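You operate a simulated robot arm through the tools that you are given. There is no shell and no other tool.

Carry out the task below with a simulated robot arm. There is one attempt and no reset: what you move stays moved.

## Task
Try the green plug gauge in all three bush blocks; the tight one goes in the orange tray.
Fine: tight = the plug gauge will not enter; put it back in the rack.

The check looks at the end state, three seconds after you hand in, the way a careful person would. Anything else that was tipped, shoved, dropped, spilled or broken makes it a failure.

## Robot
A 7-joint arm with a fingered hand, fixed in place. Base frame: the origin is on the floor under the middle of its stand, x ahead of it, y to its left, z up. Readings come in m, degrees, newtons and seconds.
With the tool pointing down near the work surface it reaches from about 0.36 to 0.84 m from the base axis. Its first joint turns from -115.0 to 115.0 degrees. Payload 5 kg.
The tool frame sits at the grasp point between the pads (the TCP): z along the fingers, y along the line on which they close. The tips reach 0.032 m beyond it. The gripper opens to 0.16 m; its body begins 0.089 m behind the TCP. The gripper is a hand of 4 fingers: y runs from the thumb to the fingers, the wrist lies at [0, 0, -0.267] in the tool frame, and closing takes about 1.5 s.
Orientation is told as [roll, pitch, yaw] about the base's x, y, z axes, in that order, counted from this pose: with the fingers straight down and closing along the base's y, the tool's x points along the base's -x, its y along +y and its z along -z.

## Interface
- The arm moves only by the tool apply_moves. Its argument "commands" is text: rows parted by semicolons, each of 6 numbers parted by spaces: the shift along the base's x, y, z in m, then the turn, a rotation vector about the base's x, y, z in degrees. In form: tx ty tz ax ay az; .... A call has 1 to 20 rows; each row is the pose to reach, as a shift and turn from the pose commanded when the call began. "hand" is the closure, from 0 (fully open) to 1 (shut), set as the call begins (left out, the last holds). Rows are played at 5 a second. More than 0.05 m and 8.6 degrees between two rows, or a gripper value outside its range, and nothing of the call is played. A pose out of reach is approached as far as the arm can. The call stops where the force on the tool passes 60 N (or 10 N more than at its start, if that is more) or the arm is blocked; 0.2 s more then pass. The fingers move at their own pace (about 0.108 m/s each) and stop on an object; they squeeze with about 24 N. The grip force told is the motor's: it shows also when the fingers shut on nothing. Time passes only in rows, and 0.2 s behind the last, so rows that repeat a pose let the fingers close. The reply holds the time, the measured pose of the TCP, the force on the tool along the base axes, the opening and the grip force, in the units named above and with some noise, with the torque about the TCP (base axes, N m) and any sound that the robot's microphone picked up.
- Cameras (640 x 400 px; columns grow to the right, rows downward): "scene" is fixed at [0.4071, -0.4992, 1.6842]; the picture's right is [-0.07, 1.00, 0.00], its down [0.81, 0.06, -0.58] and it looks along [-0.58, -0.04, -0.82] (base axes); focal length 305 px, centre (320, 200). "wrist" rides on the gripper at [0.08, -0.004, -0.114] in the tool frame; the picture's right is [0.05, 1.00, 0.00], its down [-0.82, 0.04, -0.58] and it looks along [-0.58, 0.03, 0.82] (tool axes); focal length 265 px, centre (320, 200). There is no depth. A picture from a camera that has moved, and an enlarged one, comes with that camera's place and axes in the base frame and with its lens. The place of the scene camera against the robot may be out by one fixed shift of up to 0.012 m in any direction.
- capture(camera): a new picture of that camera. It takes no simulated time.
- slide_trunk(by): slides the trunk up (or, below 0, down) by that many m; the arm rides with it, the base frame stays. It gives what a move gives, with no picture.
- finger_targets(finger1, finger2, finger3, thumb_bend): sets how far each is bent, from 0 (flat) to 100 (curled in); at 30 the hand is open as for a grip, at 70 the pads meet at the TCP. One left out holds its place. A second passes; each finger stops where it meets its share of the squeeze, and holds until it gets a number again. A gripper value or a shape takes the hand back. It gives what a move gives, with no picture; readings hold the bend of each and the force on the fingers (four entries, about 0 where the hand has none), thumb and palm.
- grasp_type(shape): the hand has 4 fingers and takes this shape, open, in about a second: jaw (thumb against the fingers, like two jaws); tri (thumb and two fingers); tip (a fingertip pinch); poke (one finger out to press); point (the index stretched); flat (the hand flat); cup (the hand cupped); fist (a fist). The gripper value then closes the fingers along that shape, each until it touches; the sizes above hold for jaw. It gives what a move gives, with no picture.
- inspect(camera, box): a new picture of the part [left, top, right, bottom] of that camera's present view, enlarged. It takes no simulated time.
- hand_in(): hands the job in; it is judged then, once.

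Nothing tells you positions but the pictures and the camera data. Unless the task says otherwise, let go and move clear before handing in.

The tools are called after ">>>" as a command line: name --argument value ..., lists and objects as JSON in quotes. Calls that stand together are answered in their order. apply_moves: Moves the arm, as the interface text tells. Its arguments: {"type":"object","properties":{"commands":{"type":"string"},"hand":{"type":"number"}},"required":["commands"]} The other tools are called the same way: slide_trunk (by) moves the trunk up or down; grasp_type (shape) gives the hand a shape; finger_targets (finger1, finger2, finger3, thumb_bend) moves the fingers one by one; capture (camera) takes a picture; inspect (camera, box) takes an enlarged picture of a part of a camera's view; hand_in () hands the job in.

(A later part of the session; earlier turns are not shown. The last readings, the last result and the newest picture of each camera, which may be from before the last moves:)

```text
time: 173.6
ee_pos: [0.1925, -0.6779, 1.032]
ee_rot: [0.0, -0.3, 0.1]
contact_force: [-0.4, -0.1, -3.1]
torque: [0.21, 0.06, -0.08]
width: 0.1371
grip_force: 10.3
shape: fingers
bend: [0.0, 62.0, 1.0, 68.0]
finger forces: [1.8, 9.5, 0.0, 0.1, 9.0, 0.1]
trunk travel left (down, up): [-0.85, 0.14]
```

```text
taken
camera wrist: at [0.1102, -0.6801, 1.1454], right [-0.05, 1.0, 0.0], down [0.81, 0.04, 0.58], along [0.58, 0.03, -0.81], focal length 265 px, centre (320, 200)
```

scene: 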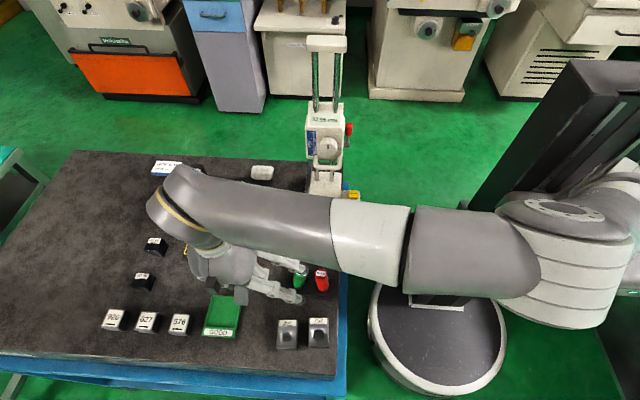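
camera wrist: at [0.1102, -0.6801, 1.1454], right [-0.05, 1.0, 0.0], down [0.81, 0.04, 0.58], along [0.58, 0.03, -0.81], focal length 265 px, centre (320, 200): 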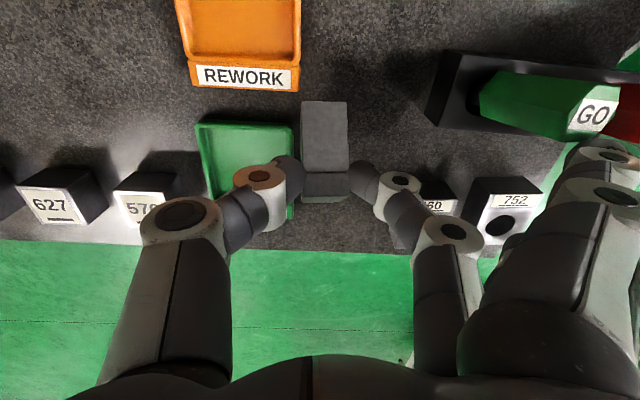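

Finger 1, held flat, is lightly touching something (1.8 N), probably the green plug's handle. I'll raise straight back up at once and look.

>>> apply_moves --commands "0 0 0.008 0 0 0; 0 0 0.02 0 0 0; 0 0 0.035 0 0 0; 0 0 0.045 0 0 0; 0 0 0.045 0 0 0"

>>> inspect --camera "scene" --box '[230, 240, 350, 350]'

>>> inspect --camera "wrist" --box '[400, 20, 640, 220]'

```text
time: 174.8
ee_pos: [0.1933, -0.6768, 1.077]
ee_rot: [0.1, -0.1, 0.2]
contact_force: [0.1, -0.5, -5.6]
torque: [-0.03, -0.02, -0.01]
width: 0.1356
grip_force: 8.9
shape: fingers
bend: [1.0, 62.0, 1.0, 68.0]
finger forces: [0.1, 9.4, 0.1, 0.0, 9.0, 0.0]
trunk travel left (down, up): [-0.85, 0.14]
```

```text
3.64 times, centred on (290, 295) of scene
camera zoom: at [0.4071, -0.4992, 1.6842], right [-0.07, 1.0, 0.0], down [0.81, 0.06, -0.58], along [-0.58, -0.04, -0.82], focal length 1109 px, centre (429, -146)
```

zoom: 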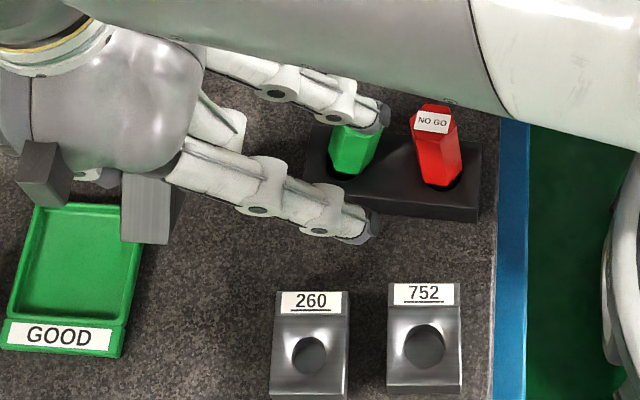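

```text
2.00 times, centred on (520, 120) of wrist
camera zoom: at [0.1108, -0.6797, 1.1905], right [-0.05, 1.0, 0.0], down [0.81, 0.04, 0.58], along [0.58, 0.03, -0.81], focal length 531 px, centre (-80, 360)
```

zoom: 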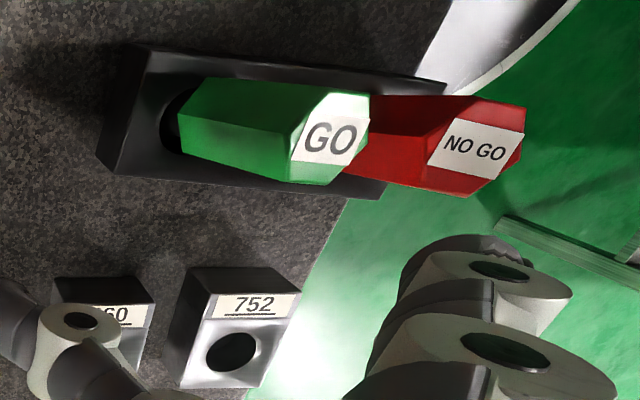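

The finger has been above the green plug; it's still in its hole. I'll raise further and curl the outer fingers in completely so they can't reach the plugs.

>>> apply_moves --commands "0 0 0.015 0 0 0; 0 0 0.035 0 0 0; 0 0 0.035 0 0 0"

>>> finger_targets --finger1 100 --finger3 100

>>> capture --camera "wrist"

>>> inspect --camera "scene" --box '[200, 230, 350, 350]'

```text
time: 175.6
ee_pos: [0.1938, -0.6755, 1.1115]
ee_rot: [0.0, -0.2, 0.1]
contact_force: [-0.1, -0.1, -4.7]
torque: [0.0, 0.03, 0.0]
width: 0.1356
grip_force: 9.2
shape: fingers
bend: [1.0, 62.0, 1.0, 68.0]
finger forces: [0.0, 9.5, 0.1, 0.1, 9.1, 0.0]
trunk travel left (down, up): [-0.85, 0.14]
```

```text
time: 176.6
ee_pos: [0.193, -0.6764, 1.1114]
ee_rot: [-0.1, -0.2, 0.2]
contact_force: [-0.4, 0.3, -4.6]
torque: [-0.03, 0.01, -0.01]
width: 0.0513
grip_force: 13.4
shape: fingers
bend: [100.0, 63.0, 67.0, 68.0]
finger forces: [0.0, 7.5, 6.4, 0.1, 13.4, 0.1]
trunk travel left (down, up): [-0.85, 0.14]
```

```text
taken
camera wrist: at [0.1117, -0.6792, 1.2255], right [-0.05, 1.0, 0.0], down [0.81, 0.04, 0.58], along [0.58, 0.03, -0.81], focal length 265 px, centre (320, 200)
```

wrist: 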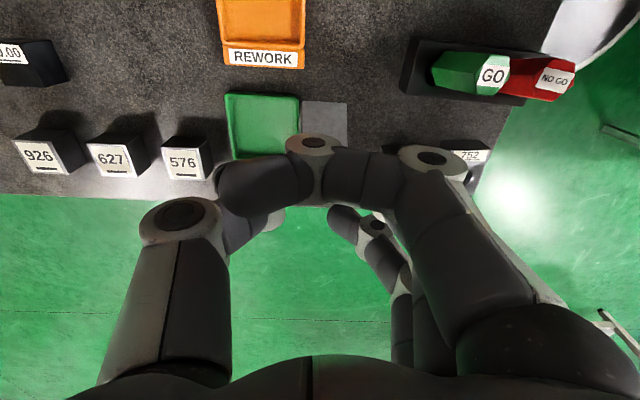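

```text
3.33 times, centred on (275, 290) of scene
camera zoom: at [0.4071, -0.4992, 1.6842], right [-0.07, 1.0, 0.0], down [0.81, 0.06, -0.58], along [-0.58, -0.04, -0.82], focal length 1017 px, centre (470, -100)
```

zoom: 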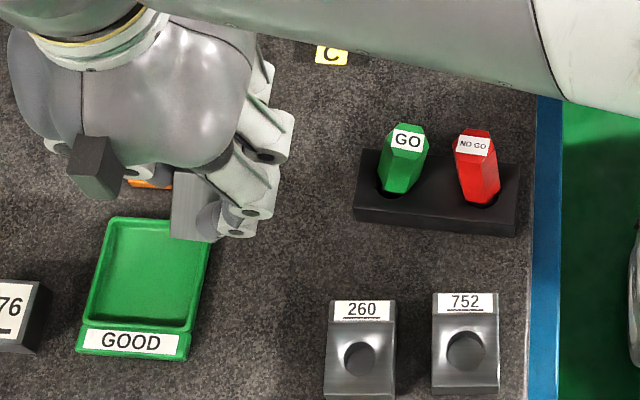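

Finger 3 closed onto the block as well, giving a steadier three-point grip (thumb 13 N), and finger 1 is out of the way. Both plugs are still in the rack. Now I'll lower the block to the bench again.

>>> apply_moves --commands "0 0 -0.015 0 0 0; 0 0 -0.03 0 0 0; 0 0 -0.045 0 0 0; 0 0 -0.06 0 0 0; 0 0 -0.072 0 0 0; 0 0 -0.078 0 0 0; 0 0 -0.078 0 0 0"

>>> inspect --camera "scene" --box '[200, 230, 350, 350]'

>>> capture --camera "wrist"

```text
time: 178.2
ee_pos: [0.1933, -0.6752, 1.0332]
ee_rot: [0.0, -0.2, 0.2]
contact_force: [0.4, 0.1, -5.5]
torque: [0.01, -0.01, -0.01]
width: 0.0513
grip_force: 13.5
shape: fingers
bend: [100.0, 63.0, 67.0, 68.0]
finger forces: [0.0, 7.5, 6.2, 0.0, 13.4, 0.1]
trunk travel left (down, up): [-0.85, 0.14]
```

```text
3.33 times, centred on (275, 290) of scene
camera zoom: at [0.4071, -0.4992, 1.6842], right [-0.07, 1.0, 0.0], down [0.81, 0.06, -0.58], along [-0.58, -0.04, -0.82], focal length 1017 px, centre (470, -100)
```

zoom: 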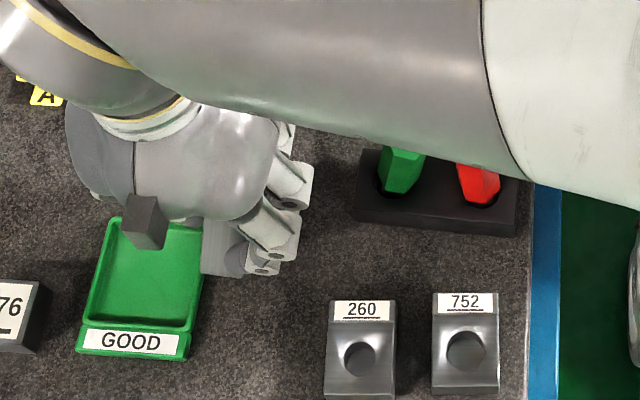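

```text
taken
camera wrist: at [0.1111, -0.6782, 1.1469], right [-0.05, 1.0, 0.0], down [0.81, 0.04, 0.58], along [0.58, 0.03, -0.81], focal length 265 px, centre (320, 200)
```

wrist: 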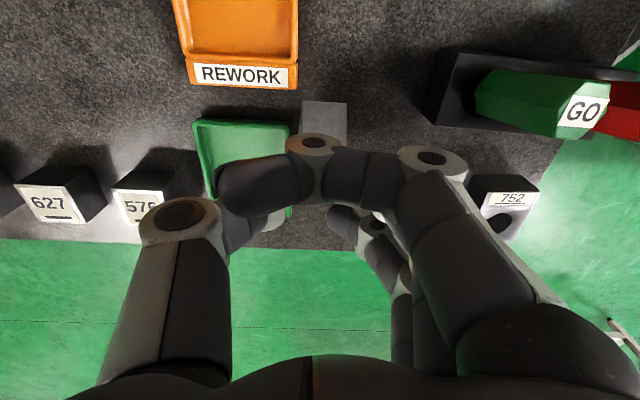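

For a gentle lay-down I'll tilt the hand (and block) about 30° toward +x in the air, so that when set down it only needs to settle the last few degrees onto its long side.

>>> apply_moves --commands "0 0 0.015 0 0 0; 0 0 0.03 0 0 0; 0.005 0 0.045 0 5 0; 0.012 0 0.055 0 10 0; 0.02 0 0.06 0 15 0; 0.028 0 0.06 0 20 0; 0.036 0 0.06 0 25 0; 0.045 0 0.06 0 30 0; 0.045 0 0.06 0 30 0"

>>> capture --camera "scene"

>>> capture --camera "wrist"

```text
time: 180.2
ee_pos: [0.237, -0.6763, 1.0938]
ee_rot: [0.0, 29.8, 0.1]
contact_force: [0.7, -0.1, -5.1]
torque: [-0.03, -0.15, -0.01]
width: 0.0518
grip_force: 13.6
shape: fingers
bend: [100.0, 63.0, 67.0, 68.0]
finger forces: [0.0, 7.7, 6.3, 0.0, 13.3, 0.1]
trunk travel left (down, up): [-0.85, 0.14]
```

```text
taken
```

scene: 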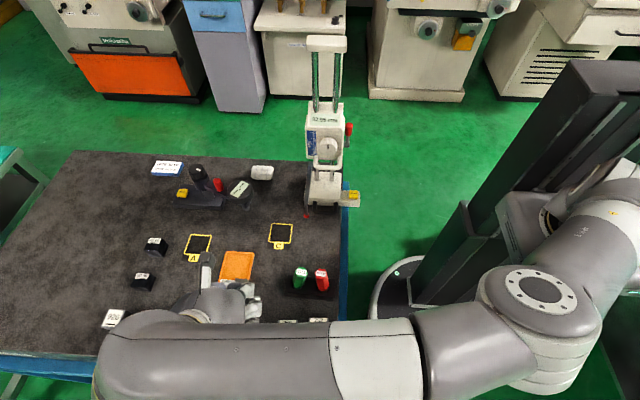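

```text
taken
camera wrist: at [0.2229, -0.6803, 1.2327], right [-0.05, 1.0, 0.03], down [0.99, 0.04, 0.09], along [0.09, 0.03, -1.0], focal length 265 px, centre (320, 200)
```

wrist: 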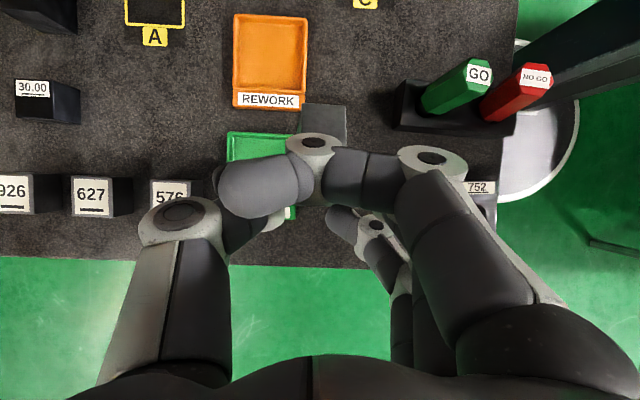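

>>> apply_moves --commands "0.005 0 0 0 4 0; 0.01 0 -0.005 0 8 0; 0.014 0 -0.02 0 10 0; 0.014 0 -0.035 0 10 0; 0.014 0 -0.05 0 10 0; 0.014 0 -0.065 0 10 0; 0.014 0 -0.078 0 10 0; 0.014 0 -0.086 0 10 0; 0.014 0 -0.086 0 10 0"

>>> capture --camera "wrist"

>>> inspect --camera "scene" --box '[180, 230, 350, 350]'

```text
time: 182.2
ee_pos: [0.2482, -0.6746, 1.0077]
ee_rot: [0.1, 40.0, 0.2]
contact_force: [0.3, -1.0, -5.2]
torque: [0.02, -0.14, -0.03]
width: 0.0516
grip_force: 13.7
shape: fingers
bend: [100.0, 63.0, 67.0, 68.0]
finger forces: [0.0, 7.7, 6.6, 0.0, 13.3, 0.0]
trunk travel left (down, up): [-0.85, 0.14]
```

```text
taken
camera wrist: at [0.2613, -0.6789, 1.1468], right [-0.04, 1.0, 0.03], down [1.0, 0.04, -0.08], along [-0.08, 0.03, -1.0], focal length 265 px, centre (320, 200)
```

wrist: 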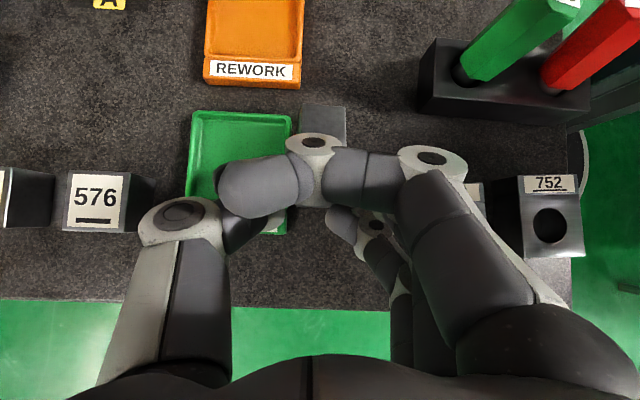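

```text
3.33 times, centred on (265, 290) of scene
camera zoom: at [0.4071, -0.4992, 1.6842], right [-0.07, 1.0, 0.0], down [0.81, 0.06, -0.58], along [-0.58, -0.04, -0.82], focal length 1017 px, centre (503, -100)
```

zoom: 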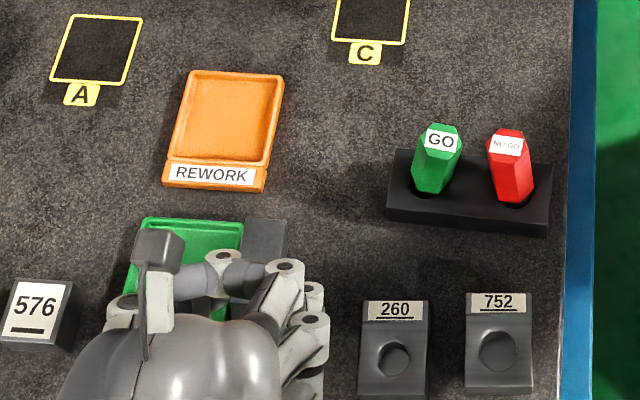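

>>> apply_moves --commands "0 0.003 -0.003 0 0 0; 0 0.003 -0.006 0 0 0; 0 0.003 -0.008 0 0 0; 0 0.003 -0.008 0 0 0"

>>> apply_moves --commands "0 0 -0.002 0 0 0; 0 0 -0.003 0 0 0; 0 0 -0.003 0 0 0"

```text
time: 183.2
ee_pos: [0.2519, -0.672, 1.0004]
ee_rot: [0.0, 39.8, 0.2]
contact_force: [1.2, -0.8, 0.9]
torque: [0.02, 0.02, 0.01]
width: 0.0515
grip_force: 14.8
shape: fingers
bend: [100.0, 63.0, 68.0, 68.0]
finger forces: [0.0, 8.5, 5.7, 0.0, 14.9, 0.1]
trunk travel left (down, up): [-0.85, 0.14]
```

```text
time: 184.0
ee_pos: [0.2513, -0.6729, 0.9991]
ee_rot: [0.0, 39.9, 0.0]
contact_force: [3.1, -2.2, 12.1]
torque: [0.06, 0.1, 0.06]
width: 0.0514
grip_force: 15.4
shape: fingers
bend: [100.0, 64.0, 68.0, 68.0]
finger forces: [0.0, 8.0, 5.9, 0.0, 17.7, 0.0]
trunk travel left (down, up): [-0.85, 0.14]
```

The block is on the bench. I'll unload slightly and release in steps.

>>> apply_moves --commands "0 0 0.0015 0 0 0; 0 0 0.0015 0 0 0"

>>> finger_targets --finger2 64 --finger3 64 --thumb_bend 66

>>> finger_targets --finger2 58 --finger3 56 --thumb_bend 60

>>> inspect --camera "scene" --box '[180, 230, 350, 350]'

>>> capture --camera "wrist"

```text
time: 184.6
ee_pos: [0.2516, -0.6725, 0.9984]
ee_rot: [0.0, 39.8, 0.0]
contact_force: [1.8, -3.0, 8.1]
torque: [0.0, 0.15, 0.11]
width: 0.0514
grip_force: 15.6
shape: fingers
bend: [100.0, 64.0, 68.0, 68.0]
finger forces: [0.0, 7.9, 5.9, 0.0, 17.4, 0.1]
trunk travel left (down, up): [-0.85, 0.14]
```

```text
time: 185.6
ee_pos: [0.2503, -0.6726, 0.9976]
ee_rot: [0.1, 39.7, 0.2]
contact_force: [0.3, -0.8, -0.4]
torque: [-0.01, -0.01, 0.02]
width: 0.0526
grip_force: 2.6
shape: fingers
bend: [100.0, 63.0, 64.0, 65.0]
finger forces: [0.0, 1.9, 0.0, 0.0, 2.7, 0.1]
trunk travel left (down, up): [-0.85, 0.14]
```

```text
time: 186.6
ee_pos: [0.2509, -0.6721, 0.9992]
ee_rot: [0.0, 39.8, 0.2]
contact_force: [0.0, -0.5, -0.2]
torque: [0.01, 0.0, 0.02]
width: 0.0551
grip_force: 0.1
shape: fingers
bend: [100.0, 57.0, 56.0, 60.0]
finger forces: [0.1, 0.0, 0.0, 0.0, 0.0, 0.0]
trunk travel left (down, up): [-0.85, 0.14]
```

```text
3.33 times, centred on (265, 290) of scene
camera zoom: at [0.4071, -0.4992, 1.6842], right [-0.07, 1.0, 0.0], down [0.81, 0.06, -0.58], along [-0.58, -0.04, -0.82], focal length 1017 px, centre (503, -100)
```

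zoom: 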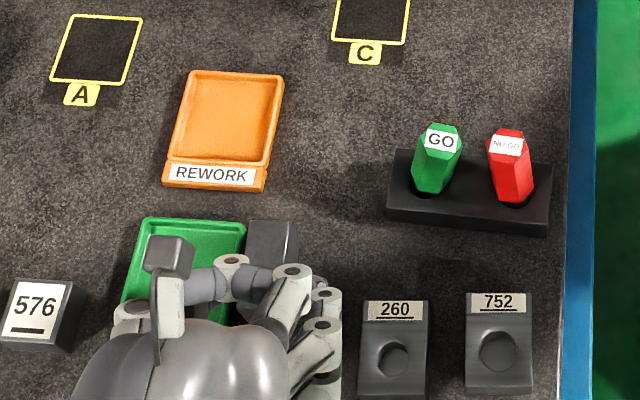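

```text
taken
camera wrist: at [0.2615, -0.6758, 1.1379], right [-0.04, 1.0, 0.03], down [1.0, 0.04, -0.08], along [-0.08, 0.03, -1.0], focal length 265 px, centre (320, 200)
```

wrist: 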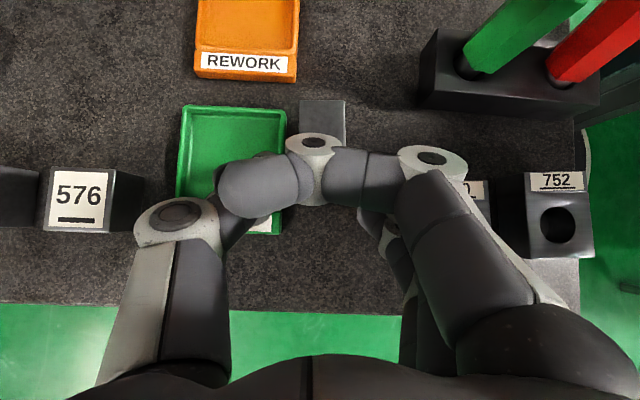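

Released; it has settled on its long side. I'll retreat along the tool axis and return the hand to vertical to look.

>>> finger_targets --finger2 54 --finger3 50 --thumb_bend 55

>>> apply_moves --commands "0.013 0 0.015 0 0 0; 0.026 0 0.031 0 0 0; 0.039 0 0.046 0 0 0; 0.045 0 0.07 0 0 0; 0.04 0 0.09 0 -7 0; 0.03 0 0.11 0 -14 0; 0.02 0 0.12 0 -21 0; 0.005 0 0.12 0 -28 0; -0.01 0 0.12 0 -35 0; -0.02 0 0.12 0 -40 0; -0.02 0 0.12 0 -40 0"

>>> capture --camera "wrist"

>>> capture --camera "scene"

```text
time: 187.6
ee_pos: [0.2514, -0.673, 0.9989]
ee_rot: [-0.1, 39.9, 0.0]
contact_force: [-0.3, -0.4, 0.5]
torque: [0.0, -0.02, 0.0]
width: 0.0581
grip_force: 0.0
shape: fingers
bend: [100.0, 54.0, 50.0, 55.0]
finger forces: [0.0, 0.1, 0.0, 0.0, 0.0, 0.0]
trunk travel left (down, up): [-0.85, 0.14]
```

```text
time: 190.0
ee_pos: [0.2499, -0.7422, 1.1328]
ee_rot: [0.1, -0.1, 0.2]
contact_force: [1.1, -0.5, -0.2]
torque: [-0.01, 0.03, 0.01]
width: 0.0585
grip_force: 0.2
shape: fingers
bend: [100.0, 54.0, 50.0, 55.0]
finger forces: [0.1, 0.0, 0.1, 0.0, 0.0, 0.0]
out of reach, approached as far as the arm can: row 4, 5, 6, 7, 8, 9, 10, 11
trunk travel left (down, up): [-0.85, 0.14]
```

```text
taken
camera wrist: at [0.1681, -0.7446, 1.2471], right [-0.06, 1.0, 0.0], down [0.81, 0.04, 0.58], along [0.58, 0.03, -0.82], focal length 265 px, centre (320, 200)
```

wrist: 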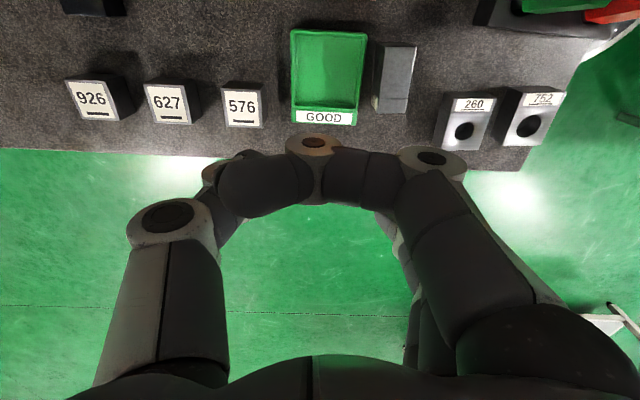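

```text
taken
```

scene: 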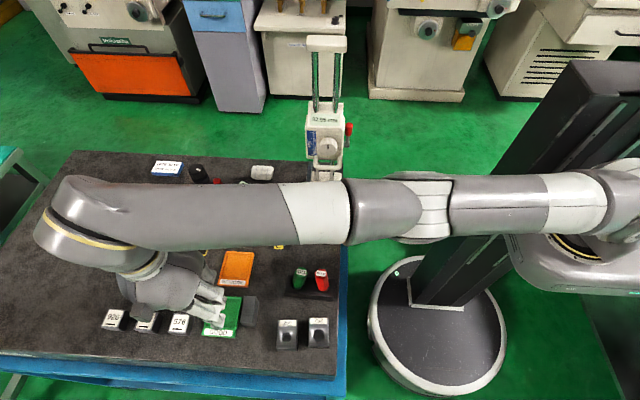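

The arm stretched straight again during that retreat, though nothing was touched. As before, I'll free it with a sideways move toward -x at this height, then fold in.

>>> apply_moves --commands "-0.02 0 0.01 0 0 0; -0.04 0.005 0.02 0 0 0; -0.06 0.01 0.03 0 0 0; -0.08 0.02 0.03 0 0 0; -0.08 0.04 0.03 0 0 0; -0.08 0.06 0.03 0 0 0; -0.08 0.06 0.03 0 0 0"

>>> capture --camera "scene"

```text
time: 191.6
ee_pos: [0.1745, -0.7463, 1.1769]
ee_rot: [0.1, 0.0, 0.0]
contact_force: [0.5, 0.5, -0.7]
torque: [0.01, 0.0, 0.01]
width: 0.0585
grip_force: 0.1
shape: fingers
bend: [100.0, 54.0, 50.0, 55.0]
finger forces: [0.1, 0.1, 0.0, 0.0, 0.0, 0.1]
out of reach, approached as far as the arm can: row 2, 3, 4, 5, 6, 7
trunk travel left (down, up): [-0.85, 0.14]
```

```text
taken
```

scene: 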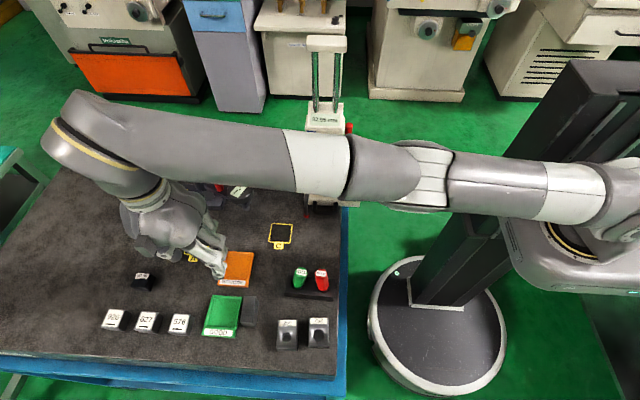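

>>> apply_moves --commands "0 0.005 0.01 0 0 -7; 0 0.01 0.02 0 0 -14; 0 0.015 0.03 0 0 -21; 0 0.02 0.04 0 0 -28; 0 0.025 0.05 0 0 -35; 0 0.03 0.06 0 0 -42; 0 0.04 0.06 0 0 -48; 0 0.06 0.06 0 0 -48; 0 0.06 0.06 0 0 -48"

>>> capture --camera "scene"

```text
time: 193.6
ee_pos: [0.1923, -0.7176, 1.2471]
ee_rot: [1.8, -0.6, -41.1]
contact_force: [0.3, 0.1, 0.3]
torque: [0.0, 0.01, -0.01]
width: 0.0588
grip_force: 0.0
shape: fingers
bend: [100.0, 54.0, 50.0, 55.0]
finger forces: [0.0, 0.1, 0.1, 0.1, 0.0, 0.1]
out of reach, approached as far as the arm can: row 2, 3, 4, 5, 6, 7, 8, 9
trunk travel left (down, up): [-0.85, 0.14]
```

```text
taken
```

scene: 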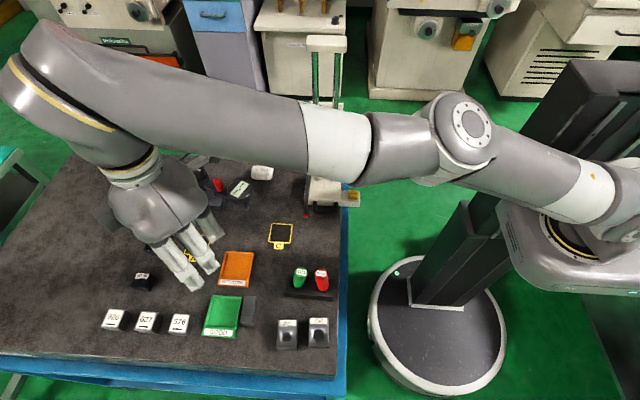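

>>> apply_moves --commands "-0.02 0 0 0 0 0; -0.04 0.005 0 0 0 0; -0.06 0.01 0 0 0 0; -0.08 0.02 0 0 0 0; -0.08 0.02 0 0 0 0"

>>> capture --camera "scene"

```text
time: 194.8
ee_pos: [0.1156, -0.7219, 1.2576]
ee_rot: [1.9, -0.5, -41.0]
contact_force: [0.2, 0.0, 0.1]
torque: [0.02, 0.0, 0.03]
width: 0.0583
grip_force: 0.0
shape: fingers
bend: [100.0, 54.0, 50.0, 55.0]
finger forces: [0.0, 0.0, 0.1, 0.0, 0.1, 0.0]
out of reach, approached as far as the arm can: row 1, 2, 3, 4, 5
trunk travel left (down, up): [-0.85, 0.14]
```

```text
taken
```

scene: 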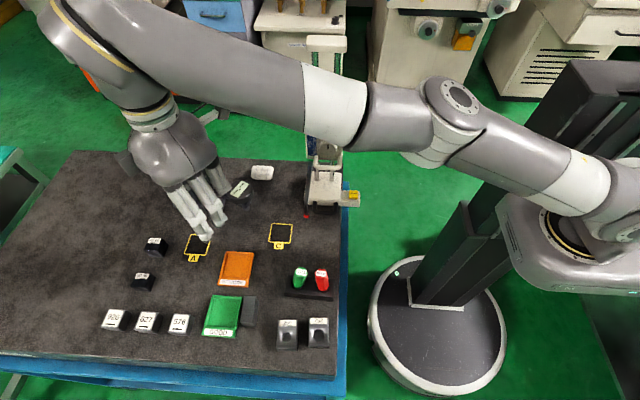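

>>> apply_moves --commands "-0.01 0.02 0.02 0 0 -4; -0.01 0.04 0.03 0 0 -8; -0.005 0.07 0.04 0 0 -8; 0 0.1 0.04 0 0 -8; 0.01 0.13 0.04 0 0 -8; 0.02 0.16 0.04 0 0 -8; 0.02 0.16 0.04 0 0 -8"

>>> capture --camera "scene"

```text
time: 196.4
ee_pos: [0.1303, -0.6908, 1.3284]
ee_rot: [1.9, -0.5, -49.0]
contact_force: [-0.4, 0.5, 0.1]
torque: [0.0, -0.02, 0.0]
width: 0.0583
grip_force: 0.1
shape: fingers
bend: [100.0, 54.0, 50.0, 55.0]
finger forces: [0.1, 0.0, 0.0, 0.0, 0.0, 0.1]
out of reach, approached as far as the arm can: row 1, 2, 3, 4, 5, 6, 7
trunk travel left (down, up): [-0.85, 0.14]
```

```text
taken
```

scene: 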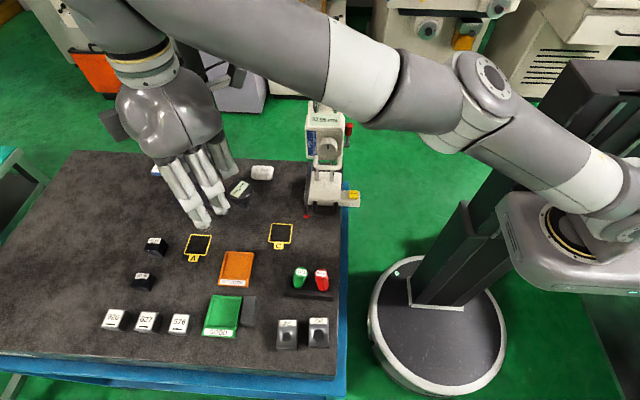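

>>> apply_moves --commands "-0.02 0.01 0.01 0 0 0; -0.03 0.03 0.02 0 0 0; -0.04 0.05 0.02 0 0 0; -0.04 0.07 0.02 0 0 0; -0.03 0.09 0.02 0 0 0; -0.03 0.09 0.02 0 0 0"

>>> capture --camera "scene"

```text
time: 197.8
ee_pos: [0.1054, -0.6029, 1.3493]
ee_rot: [1.8, -0.5, -48.9]
contact_force: [0.9, -0.9, -0.4]
torque: [0.07, 0.03, 0.01]
width: 0.0584
grip_force: 0.1
shape: fingers
bend: [100.0, 54.0, 50.0, 55.0]
finger forces: [0.0, 0.1, 0.1, 0.1, 0.1, 0.1]
out of reach, approached as far as the arm can: row 1, 2
trunk travel left (down, up): [-0.85, 0.14]
```

```text
taken
```

scene: 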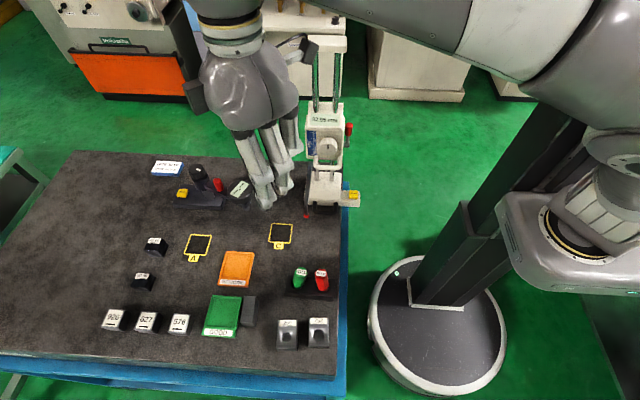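

Freed: the elbow is bent again. I'll move the hand away from the tall stand immediately, toward a comfortable position.

>>> apply_moves --commands "0.02 0.005 0 0 0 0; 0.045 0.01 0 0 0 0; 0.07 0.02 -0.01 0 0 0; 0.09 0.035 -0.03 -0.9 0.25 0; 0.1 0.05 -0.05 -1.8 0.5 0; 0.1 0.07 -0.07 -1.8 0.5 0; 0.1 0.09 -0.09 -1.8 0.5 0; 0.1 0.09 -0.09 -1.8 0.5 0"

>>> capture --camera "scene"

>>> inspect --camera "scene" --box '[180, 230, 350, 360]'

```text
time: 199.6
ee_pos: [0.2031, -0.5108, 1.2602]
ee_rot: [0.3, -1.7, -49.0]
contact_force: [-0.6, 0.2, -0.4]
torque: [-0.01, 0.0, 0.02]
width: 0.0586
grip_force: 0.1
shape: fingers
bend: [100.0, 54.0, 50.0, 55.0]
finger forces: [0.0, 0.1, 0.1, 0.0, 0.1, 0.1]
trunk travel left (down, up): [-0.85, 0.14]
```

```text
taken
```

scene: 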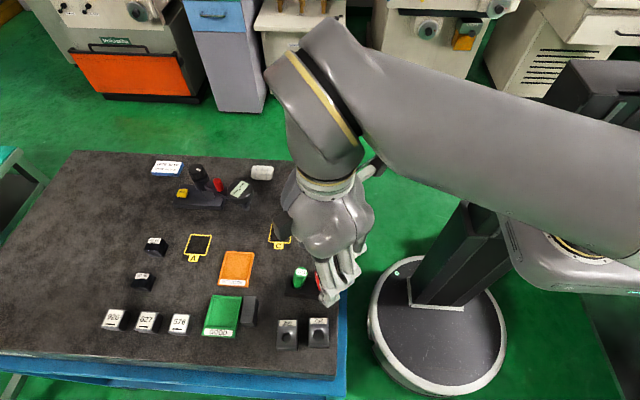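

```text
3.08 times, centred on (265, 295) of scene
camera zoom: at [0.4071, -0.4992, 1.6842], right [-0.07, 1.0, 0.0], down [0.81, 0.06, -0.58], along [-0.58, -0.04, -0.82], focal length 939 px, centre (489, -92)
```

zoom: 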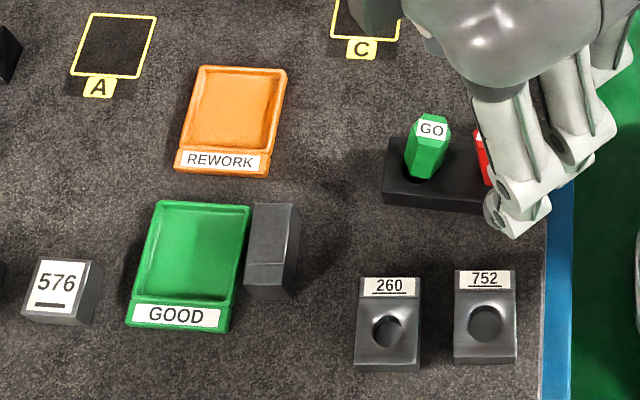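

All clear now: block 290 lies on its side at x 0.189–0.246, y -0.689…-0.655, with its drilled face toward -y. Nothing else has moved. Next I'll turn to yaw 0, then use the thumb to tip the block gently over toward +y so its drilled face points up.

>>> finger_targets --finger1 1 --finger2 1 --finger3 1 --thumb_bend 46

>>> apply_moves --commands "0 0 0 0 0 7; 0 0 0 0 0 14; 0 0 0 0 0 21; 0 0 0 0 0 28; 0 0 0 0 0 35; 0 0 0 0 0 42; 0 0 0 0 0 49; 0 0 0 0 0 49"

```text
time: 200.6
ee_pos: [0.2021, -0.5113, 1.2609]
ee_rot: [0.3, -1.7, -49.0]
contact_force: [-0.9, 1.0, -1.2]
torque: [0.04, 0.02, -0.02]
width: 0.1745
grip_force: 0.1
shape: fingers
bend: [1.0, 1.0, 1.0, 46.0]
finger forces: [0.0, 0.0, 0.0, 0.1, 0.0, 0.0]
trunk travel left (down, up): [-0.85, 0.14]
```

```text
time: 202.4
ee_pos: [0.2031, -0.5116, 1.2586]
ee_rot: [0.3, -1.7, 0.1]
contact_force: [0.5, 0.3, 0.5]
torque: [-0.01, 0.01, -0.03]
width: 0.1745
grip_force: 0.2
shape: fingers
bend: [1.0, 1.0, 1.0, 46.0]
finger forces: [0.0, 0.0, 0.0, 0.0, 0.0, 0.0]
trunk travel left (down, up): [-0.85, 0.14]
```

>>> apply_moves --commands "0.003 -0.03 -0.02 -0.3 1 0; 0.006 -0.06 -0.04 -0.3 1.7 0; 0.009 -0.09 -0.06 -0.3 1.7 0; 0.012 -0.12 -0.09 -0.3 1.7 0; 0.0146 -0.15 -0.12 -0.3 1.7 0; 0.0146 -0.15 -0.15 -0.3 1.7 0; 0.0146 -0.15 -0.18 -0.3 1.7 0; 0.0146 -0.15 -0.18 -0.3 1.7 0"

>>> capture --camera "wrist"

>>> inspect --camera "wrist" --box '[200, 60, 440, 220]'

```text
time: 204.2
ee_pos: [0.2173, -0.6612, 1.0787]
ee_rot: [-0.1, 0.0, 0.0]
contact_force: [0.8, -0.1, 0.2]
torque: [-0.02, 0.01, 0.02]
width: 0.1747
grip_force: 0.0
shape: fingers
bend: [1.0, 1.0, 1.0, 46.0]
finger forces: [0.0, 0.0, 0.1, 0.0, 0.1, 0.1]
trunk travel left (down, up): [-0.85, 0.14]
```

```text
taken
camera wrist: at [0.1368, -0.6638, 1.1933], right [-0.05, 1.0, 0.0], down [0.82, 0.04, 0.58], along [0.58, 0.03, -0.82], focal length 265 px, centre (320, 200)
```

wrist: 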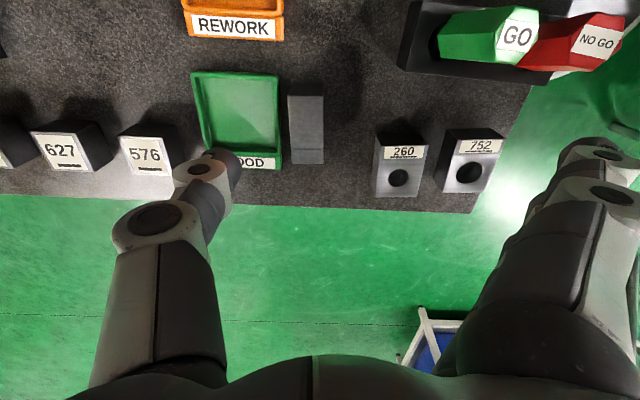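

```text
2.50 times, centred on (320, 140) of wrist
camera zoom: at [0.1368, -0.6638, 1.1933], right [-0.05, 1.0, 0.0], down [0.82, 0.04, 0.58], along [0.58, 0.03, -0.82], focal length 664 px, centre (320, 350)
```

zoom: 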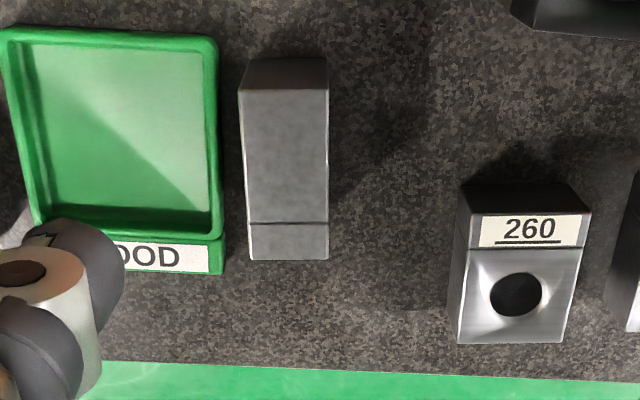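

The block's position is clear: x 0.191–0.250, y -0.685…-0.657, with 14 mm to the green tray. I'll lower so the thumb can push near its top edge from the -y side.

>>> apply_moves --commands "0.003 0.006 -0.02 0 0 0; 0.003 0.006 -0.04 0 0 0; 0.003 0.006 -0.056 0 0 0; 0.003 0.006 -0.068 0 0 0; 0.003 0.006 -0.072 0 0 0; 0.003 0.006 -0.072 0 0 0"

>>> finger_targets --thumb_bend 52

>>> capture --camera "wrist"

```text
time: 205.6
ee_pos: [0.2211, -0.6559, 1.0069]
ee_rot: [0.0, 0.0, 0.1]
contact_force: [0.5, 0.3, -0.3]
torque: [0.01, -0.01, 0.01]
width: 0.1745
grip_force: 0.2
shape: fingers
bend: [1.0, 1.0, 1.0, 46.0]
finger forces: [0.0, 0.1, 0.0, 0.0, 0.0, 0.1]
trunk travel left (down, up): [-0.85, 0.14]
```

```text
time: 206.6
ee_pos: [0.2215, -0.6567, 1.0073]
ee_rot: [0.0, 0.0, 0.0]
contact_force: [0.0, -0.4, 0.1]
torque: [-0.02, -0.02, -0.02]
width: 0.1632
grip_force: 0.0
shape: fingers
bend: [1.0, 1.0, 1.0, 52.0]
finger forces: [0.0, 0.0, 0.0, 0.0, 0.0, 0.0]
trunk travel left (down, up): [-0.85, 0.14]
```

```text
taken
camera wrist: at [0.1408, -0.6597, 1.1213], right [-0.05, 1.0, 0.0], down [0.82, 0.04, 0.58], along [0.58, 0.03, -0.82], focal length 265 px, centre (320, 200)
```

wrist: 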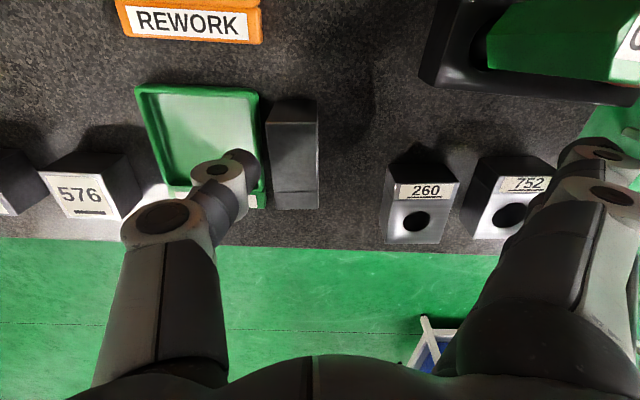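

>>> finger_targets --thumb_bend 57

>>> finger_targets --thumb_bend 61

>>> inspect --camera "wrist" --box '[200, 60, 440, 220]'

```text
time: 207.6
ee_pos: [0.2216, -0.6569, 1.0078]
ee_rot: [0.0, 0.0, 0.0]
contact_force: [-0.3, 0.1, -0.5]
torque: [0.02, 0.01, 0.01]
width: 0.1559
grip_force: 0.5
shape: fingers
bend: [1.0, 1.0, 1.0, 56.0]
finger forces: [0.1, 0.1, 0.0, 0.0, 0.7, 0.1]
trunk travel left (down, up): [-0.85, 0.14]
```

```text
time: 208.6
ee_pos: [0.2224, -0.6563, 1.0073]
ee_rot: [0.0, 0.1, 0.0]
contact_force: [-1.0, -2.6, 1.7]
torque: [-0.1, -0.03, -0.01]
width: 0.1466
grip_force: 0.6
shape: fingers
bend: [1.0, 1.0, 1.0, 61.0]
finger forces: [0.0, 0.0, 0.1, 0.0, 2.8, 0.1]
trunk travel left (down, up): [-0.85, 0.14]
```

```text
2.50 times, centred on (320, 140) of wrist
camera zoom: at [0.1407, -0.6598, 1.1214], right [-0.05, 1.0, 0.0], down [0.82, 0.04, 0.58], along [0.58, 0.03, -0.82], focal length 664 px, centre (320, 350)
```

zoom: 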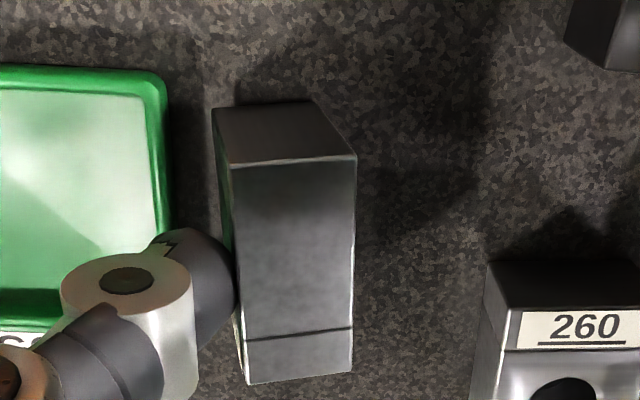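

It's tilting toward +y under the thumb as intended (about 3 N). I'll continue.

>>> finger_targets --thumb_bend 64

>>> finger_targets --thumb_bend 67

>>> inspect --camera "wrist" --box '[200, 60, 440, 220]'

```text
time: 209.6
ee_pos: [0.2219, -0.6564, 1.0075]
ee_rot: [0.0, -0.1, 0.0]
contact_force: [0.1, -0.1, 0.9]
torque: [-0.04, 0.03, -0.02]
width: 0.1392
grip_force: 0.1
shape: fingers
bend: [1.0, 1.0, 1.0, 64.0]
finger forces: [0.1, 0.0, 0.1, 0.0, 0.3, 0.1]
trunk travel left (down, up): [-0.85, 0.14]
```

```text
time: 210.6
ee_pos: [0.2218, -0.656, 1.0069]
ee_rot: [0.0, 0.0, 0.2]
contact_force: [-0.6, -0.5, -0.3]
torque: [0.0, -0.02, -0.02]
width: 0.1335
grip_force: 0.1
shape: fingers
bend: [1.0, 1.0, 1.0, 67.0]
finger forces: [0.0, 0.0, 0.1, 0.0, 0.0, 0.0]
trunk travel left (down, up): [-0.85, 0.14]
```

```text
2.50 times, centred on (320, 140) of wrist
camera zoom: at [0.1408, -0.6597, 1.1213], right [-0.05, 1.0, 0.0], down [0.82, 0.04, 0.58], along [0.58, 0.03, -0.82], focal length 664 px, centre (320, 350)
```

zoom: 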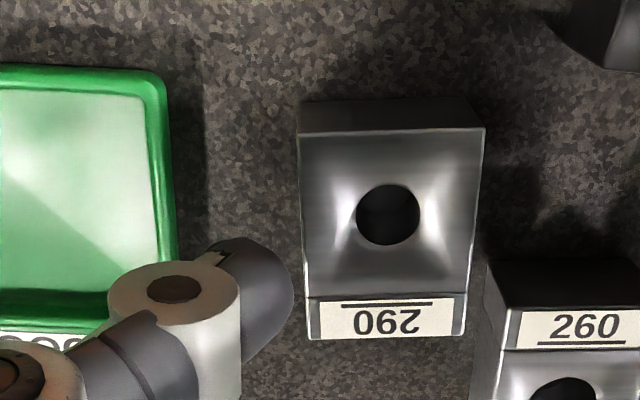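

Block 290 is now upright, drilled face up, at (0.218, -0.637), turned about 5°, and it touched nothing. I'll open the thumb, rise, and set up to grasp it across its 45 mm width at yaw ≈ 0.

>>> finger_targets --thumb_bend 44

>>> apply_moves --commands "0 0 0.02 0 0 0; 0 0 0.045 0 0 0; 0 0.01 0.06 0 0 0; 0 0.0185 0.06 0 0 -1; 0 0.0185 0.06 0 0 -2; 0 0.0185 0.06 0 0 -2"

>>> finger_targets --finger2 46 --thumb_bend 46

>>> capture --camera "wrist"

>>> inspect --camera "scene" --box '[220, 230, 350, 350]'

```text
time: 211.6
ee_pos: [0.2236, -0.6559, 1.0062]
ee_rot: [0.0, 0.0, 0.1]
contact_force: [0.4, 0.3, -0.8]
torque: [0.02, 0.0, 0.01]
width: 0.1785
grip_force: 0.1
shape: fingers
bend: [1.0, 1.0, 1.0, 44.0]
finger forces: [0.0, 0.0, 0.0, 0.0, 0.0, 0.0]
trunk travel left (down, up): [-0.85, 0.14]
```

```text
time: 213.0
ee_pos: [0.2211, -0.6379, 1.067]
ee_rot: [0.0, -0.1, -2.0]
contact_force: [0.0, -0.4, -0.3]
torque: [0.01, -0.04, 0.01]
width: 0.1783
grip_force: 0.1
shape: fingers
bend: [1.0, 1.0, 1.0, 44.0]
finger forces: [0.0, 0.1, 0.0, 0.0, 0.1, 0.0]
trunk travel left (down, up): [-0.85, 0.14]
```

```text
time: 214.0
ee_pos: [0.2206, -0.6377, 1.0672]
ee_rot: [0.0, 0.0, -2.0]
contact_force: [-0.9, -0.6, -0.2]
torque: [0.0, -0.02, -0.01]
width: 0.1754
grip_force: 0.0
shape: fingers
bend: [1.0, 46.0, 1.0, 46.0]
finger forces: [0.1, 0.0, 0.0, 0.0, 0.0, 0.0]
trunk travel left (down, up): [-0.85, 0.14]
```

```text
taken
camera wrist: at [0.1397, -0.6382, 1.1808], right [-0.02, 1.0, 0.0], down [0.82, 0.01, 0.58], along [0.58, 0.01, -0.82], focal length 265 px, centre (320, 200)
```

wrist: 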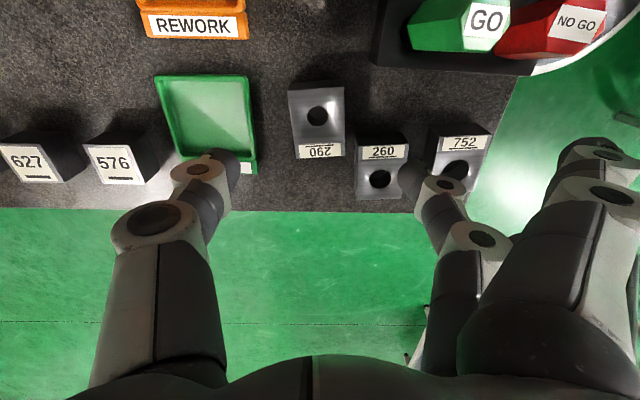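

```text
3.33 times, centred on (285, 290) of scene
camera zoom: at [0.4071, -0.4992, 1.6842], right [-0.07, 1.0, 0.0], down [0.81, 0.06, -0.58], along [-0.58, -0.04, -0.82], focal length 1017 px, centre (437, -100)
```

zoom: 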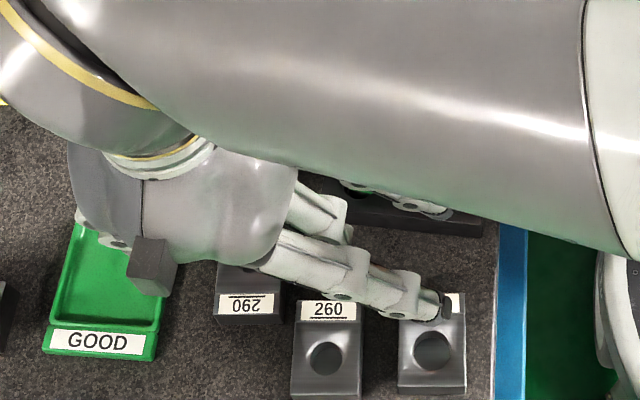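

>>> inspect --camera "wrist" --box '[220, 60, 440, 220]'

```text
2.50 times, centred on (330, 140) of wrist
camera zoom: at [0.1397, -0.6382, 1.1808], right [-0.02, 1.0, 0.0], down [0.82, 0.01, 0.58], along [0.58, 0.01, -0.82], focal length 664 px, centre (295, 350)
```

zoom: 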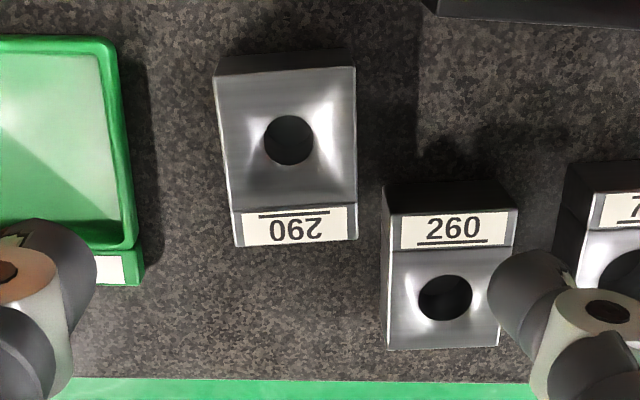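

I'll fine-align (TCP over the block centre, staying clear of 260) and go down in two stages.

>>> apply_moves --commands "-0.0033 -0.0012 -0.015 0 0 0; -0.0033 -0.0012 -0.03 0 0 0; -0.0033 -0.0012 -0.043 0 0 0; -0.0033 -0.0012 -0.053 0 0 0; -0.0033 -0.0012 -0.053 0 0 0"

>>> inspect --camera "wrist" --box '[200, 60, 460, 240]'

```text
time: 215.2
ee_pos: [0.2179, -0.639, 1.0127]
ee_rot: [0.1, -0.1, -2.0]
contact_force: [-0.7, 0.7, -0.8]
torque: [0.0, 0.0, 0.05]
width: 0.1755
grip_force: 0.0
shape: fingers
bend: [1.0, 46.0, 1.0, 46.0]
finger forces: [0.0, 0.0, 0.0, 0.0, 0.0, 0.0]
trunk travel left (down, up): [-0.85, 0.14]
```

```text
2.22 times, centred on (330, 150) of wrist
camera zoom: at [0.1364, -0.6393, 1.1277], right [-0.02, 1.0, 0.0], down [0.82, 0.01, 0.58], along [0.58, 0.01, -0.82], focal length 590 px, centre (298, 311)
```

zoom: 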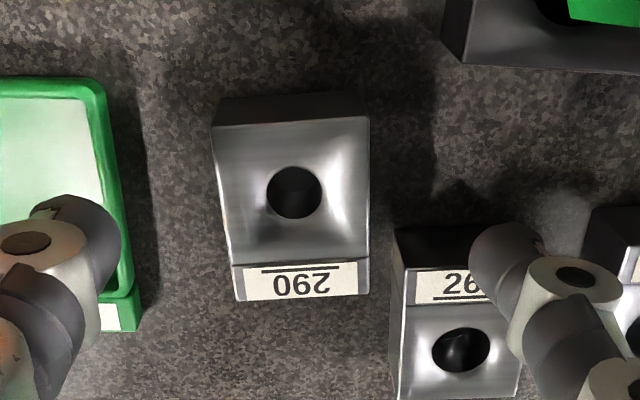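

The middle finger's tip is near block 260's back face, so I'll shift 6 mm toward -x before going lower, and pre-close slightly.

>>> apply_moves --commands "-0.003 0 0 0 0 0; -0.006 0 0 0 0 0; -0.006 0 0 0 0 0"

>>> finger_targets --finger2 51 --thumb_bend 51

>>> apply_moves --commands "0 0 -0.006 0 0 0; 0 0 -0.012 0 0 0; 0 0 -0.018 0 0 0; 0 0 -0.022 0 0 0; 0 0 -0.022 0 0 0"

>>> inspect --camera "wrist" --box '[200, 60, 460, 240]'

```text
time: 216.0
ee_pos: [0.2119, -0.6393, 1.013]
ee_rot: [0.0, 0.0, -2.0]
contact_force: [-0.1, -0.2, 0.3]
torque: [0.0, 0.02, 0.0]
width: 0.1755
grip_force: 0.1
shape: fingers
bend: [1.0, 46.0, 1.0, 46.0]
finger forces: [0.2, 0.0, 0.0, 0.1, 0.0, 0.0]
trunk travel left (down, up): [-0.85, 0.14]
```

```text
time: 217.0
ee_pos: [0.211, -0.6388, 1.016]
ee_rot: [0.2, 0.0, -1.9]
contact_force: [0.3, -0.2, 0.5]
torque: [0.01, 0.02, -0.01]
width: 0.1654
grip_force: 0.1
shape: fingers
bend: [1.0, 51.0, 1.0, 51.0]
finger forces: [0.0, 0.0, 0.0, 0.0, 0.1, 0.0]
trunk travel left (down, up): [-0.85, 0.14]
```

```text
time: 218.2
ee_pos: [0.2113, -0.6393, 0.9925]
ee_rot: [0.0, 0.1, -2.1]
contact_force: [-0.6, 0.0, 0.0]
torque: [-0.01, 0.02, 0.01]
width: 0.1655
grip_force: 0.0
shape: fingers
bend: [1.0, 51.0, 1.0, 51.0]
finger forces: [0.0, 0.0, 0.0, 0.0, 0.0, 0.0]
trunk travel left (down, up): [-0.85, 0.14]
```

```text
2.22 times, centred on (330, 150) of wrist
camera zoom: at [0.1309, -0.639, 1.1063], right [-0.02, 1.0, 0.0], down [0.82, 0.01, 0.58], along [0.58, 0.01, -0.82], focal length 590 px, centre (298, 311)
```

zoom: 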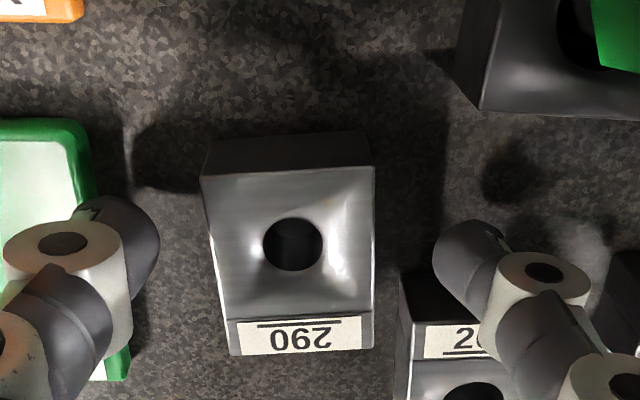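

>>> apply_moves --commands "0 0 -0.002 0 0 0; 0 0 -0.004 0 0 0; 0 0 -0.004 0 0 0"

>>> finger_targets --finger2 55.5 --thumb_bend 56

>>> inspect --camera "wrist" --box '[200, 60, 460, 240]'

```text
time: 219.0
ee_pos: [0.2113, -0.6393, 0.9873]
ee_rot: [0.0, -0.1, -2.0]
contact_force: [-0.6, 1.4, 0.6]
torque: [-0.08, -0.02, 0.02]
width: 0.1646
grip_force: 0.6
shape: fingers
bend: [1.0, 51.0, 1.0, 51.0]
finger forces: [0.1, 0.0, 0.0, 0.0, 1.2, 0.0]
trunk travel left (down, up): [-0.85, 0.14]
```

```text
time: 220.0
ee_pos: [0.2118, -0.638, 0.9878]
ee_rot: [0.0, 0.0, -2.0]
contact_force: [-0.9, -0.9, -0.3]
torque: [0.02, 0.01, 0.02]
width: 0.1555
grip_force: 0.0
shape: fingers
bend: [1.0, 55.0, 1.0, 56.0]
finger forces: [0.0, 0.0, 0.0, 0.0, 0.0, 0.0]
trunk travel left (down, up): [-0.85, 0.14]
```

```text
2.22 times, centred on (330, 150) of wrist
camera zoom: at [0.1304, -0.6391, 1.1019], right [-0.02, 1.0, 0.0], down [0.82, 0.01, 0.58], along [0.58, 0.01, -0.82], focal length 590 px, centre (298, 311)
```

zoom: 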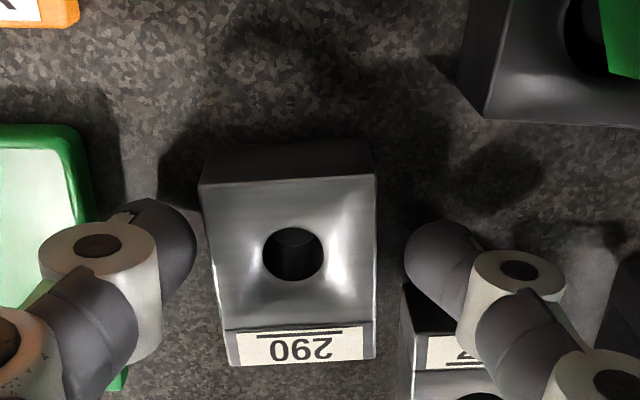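

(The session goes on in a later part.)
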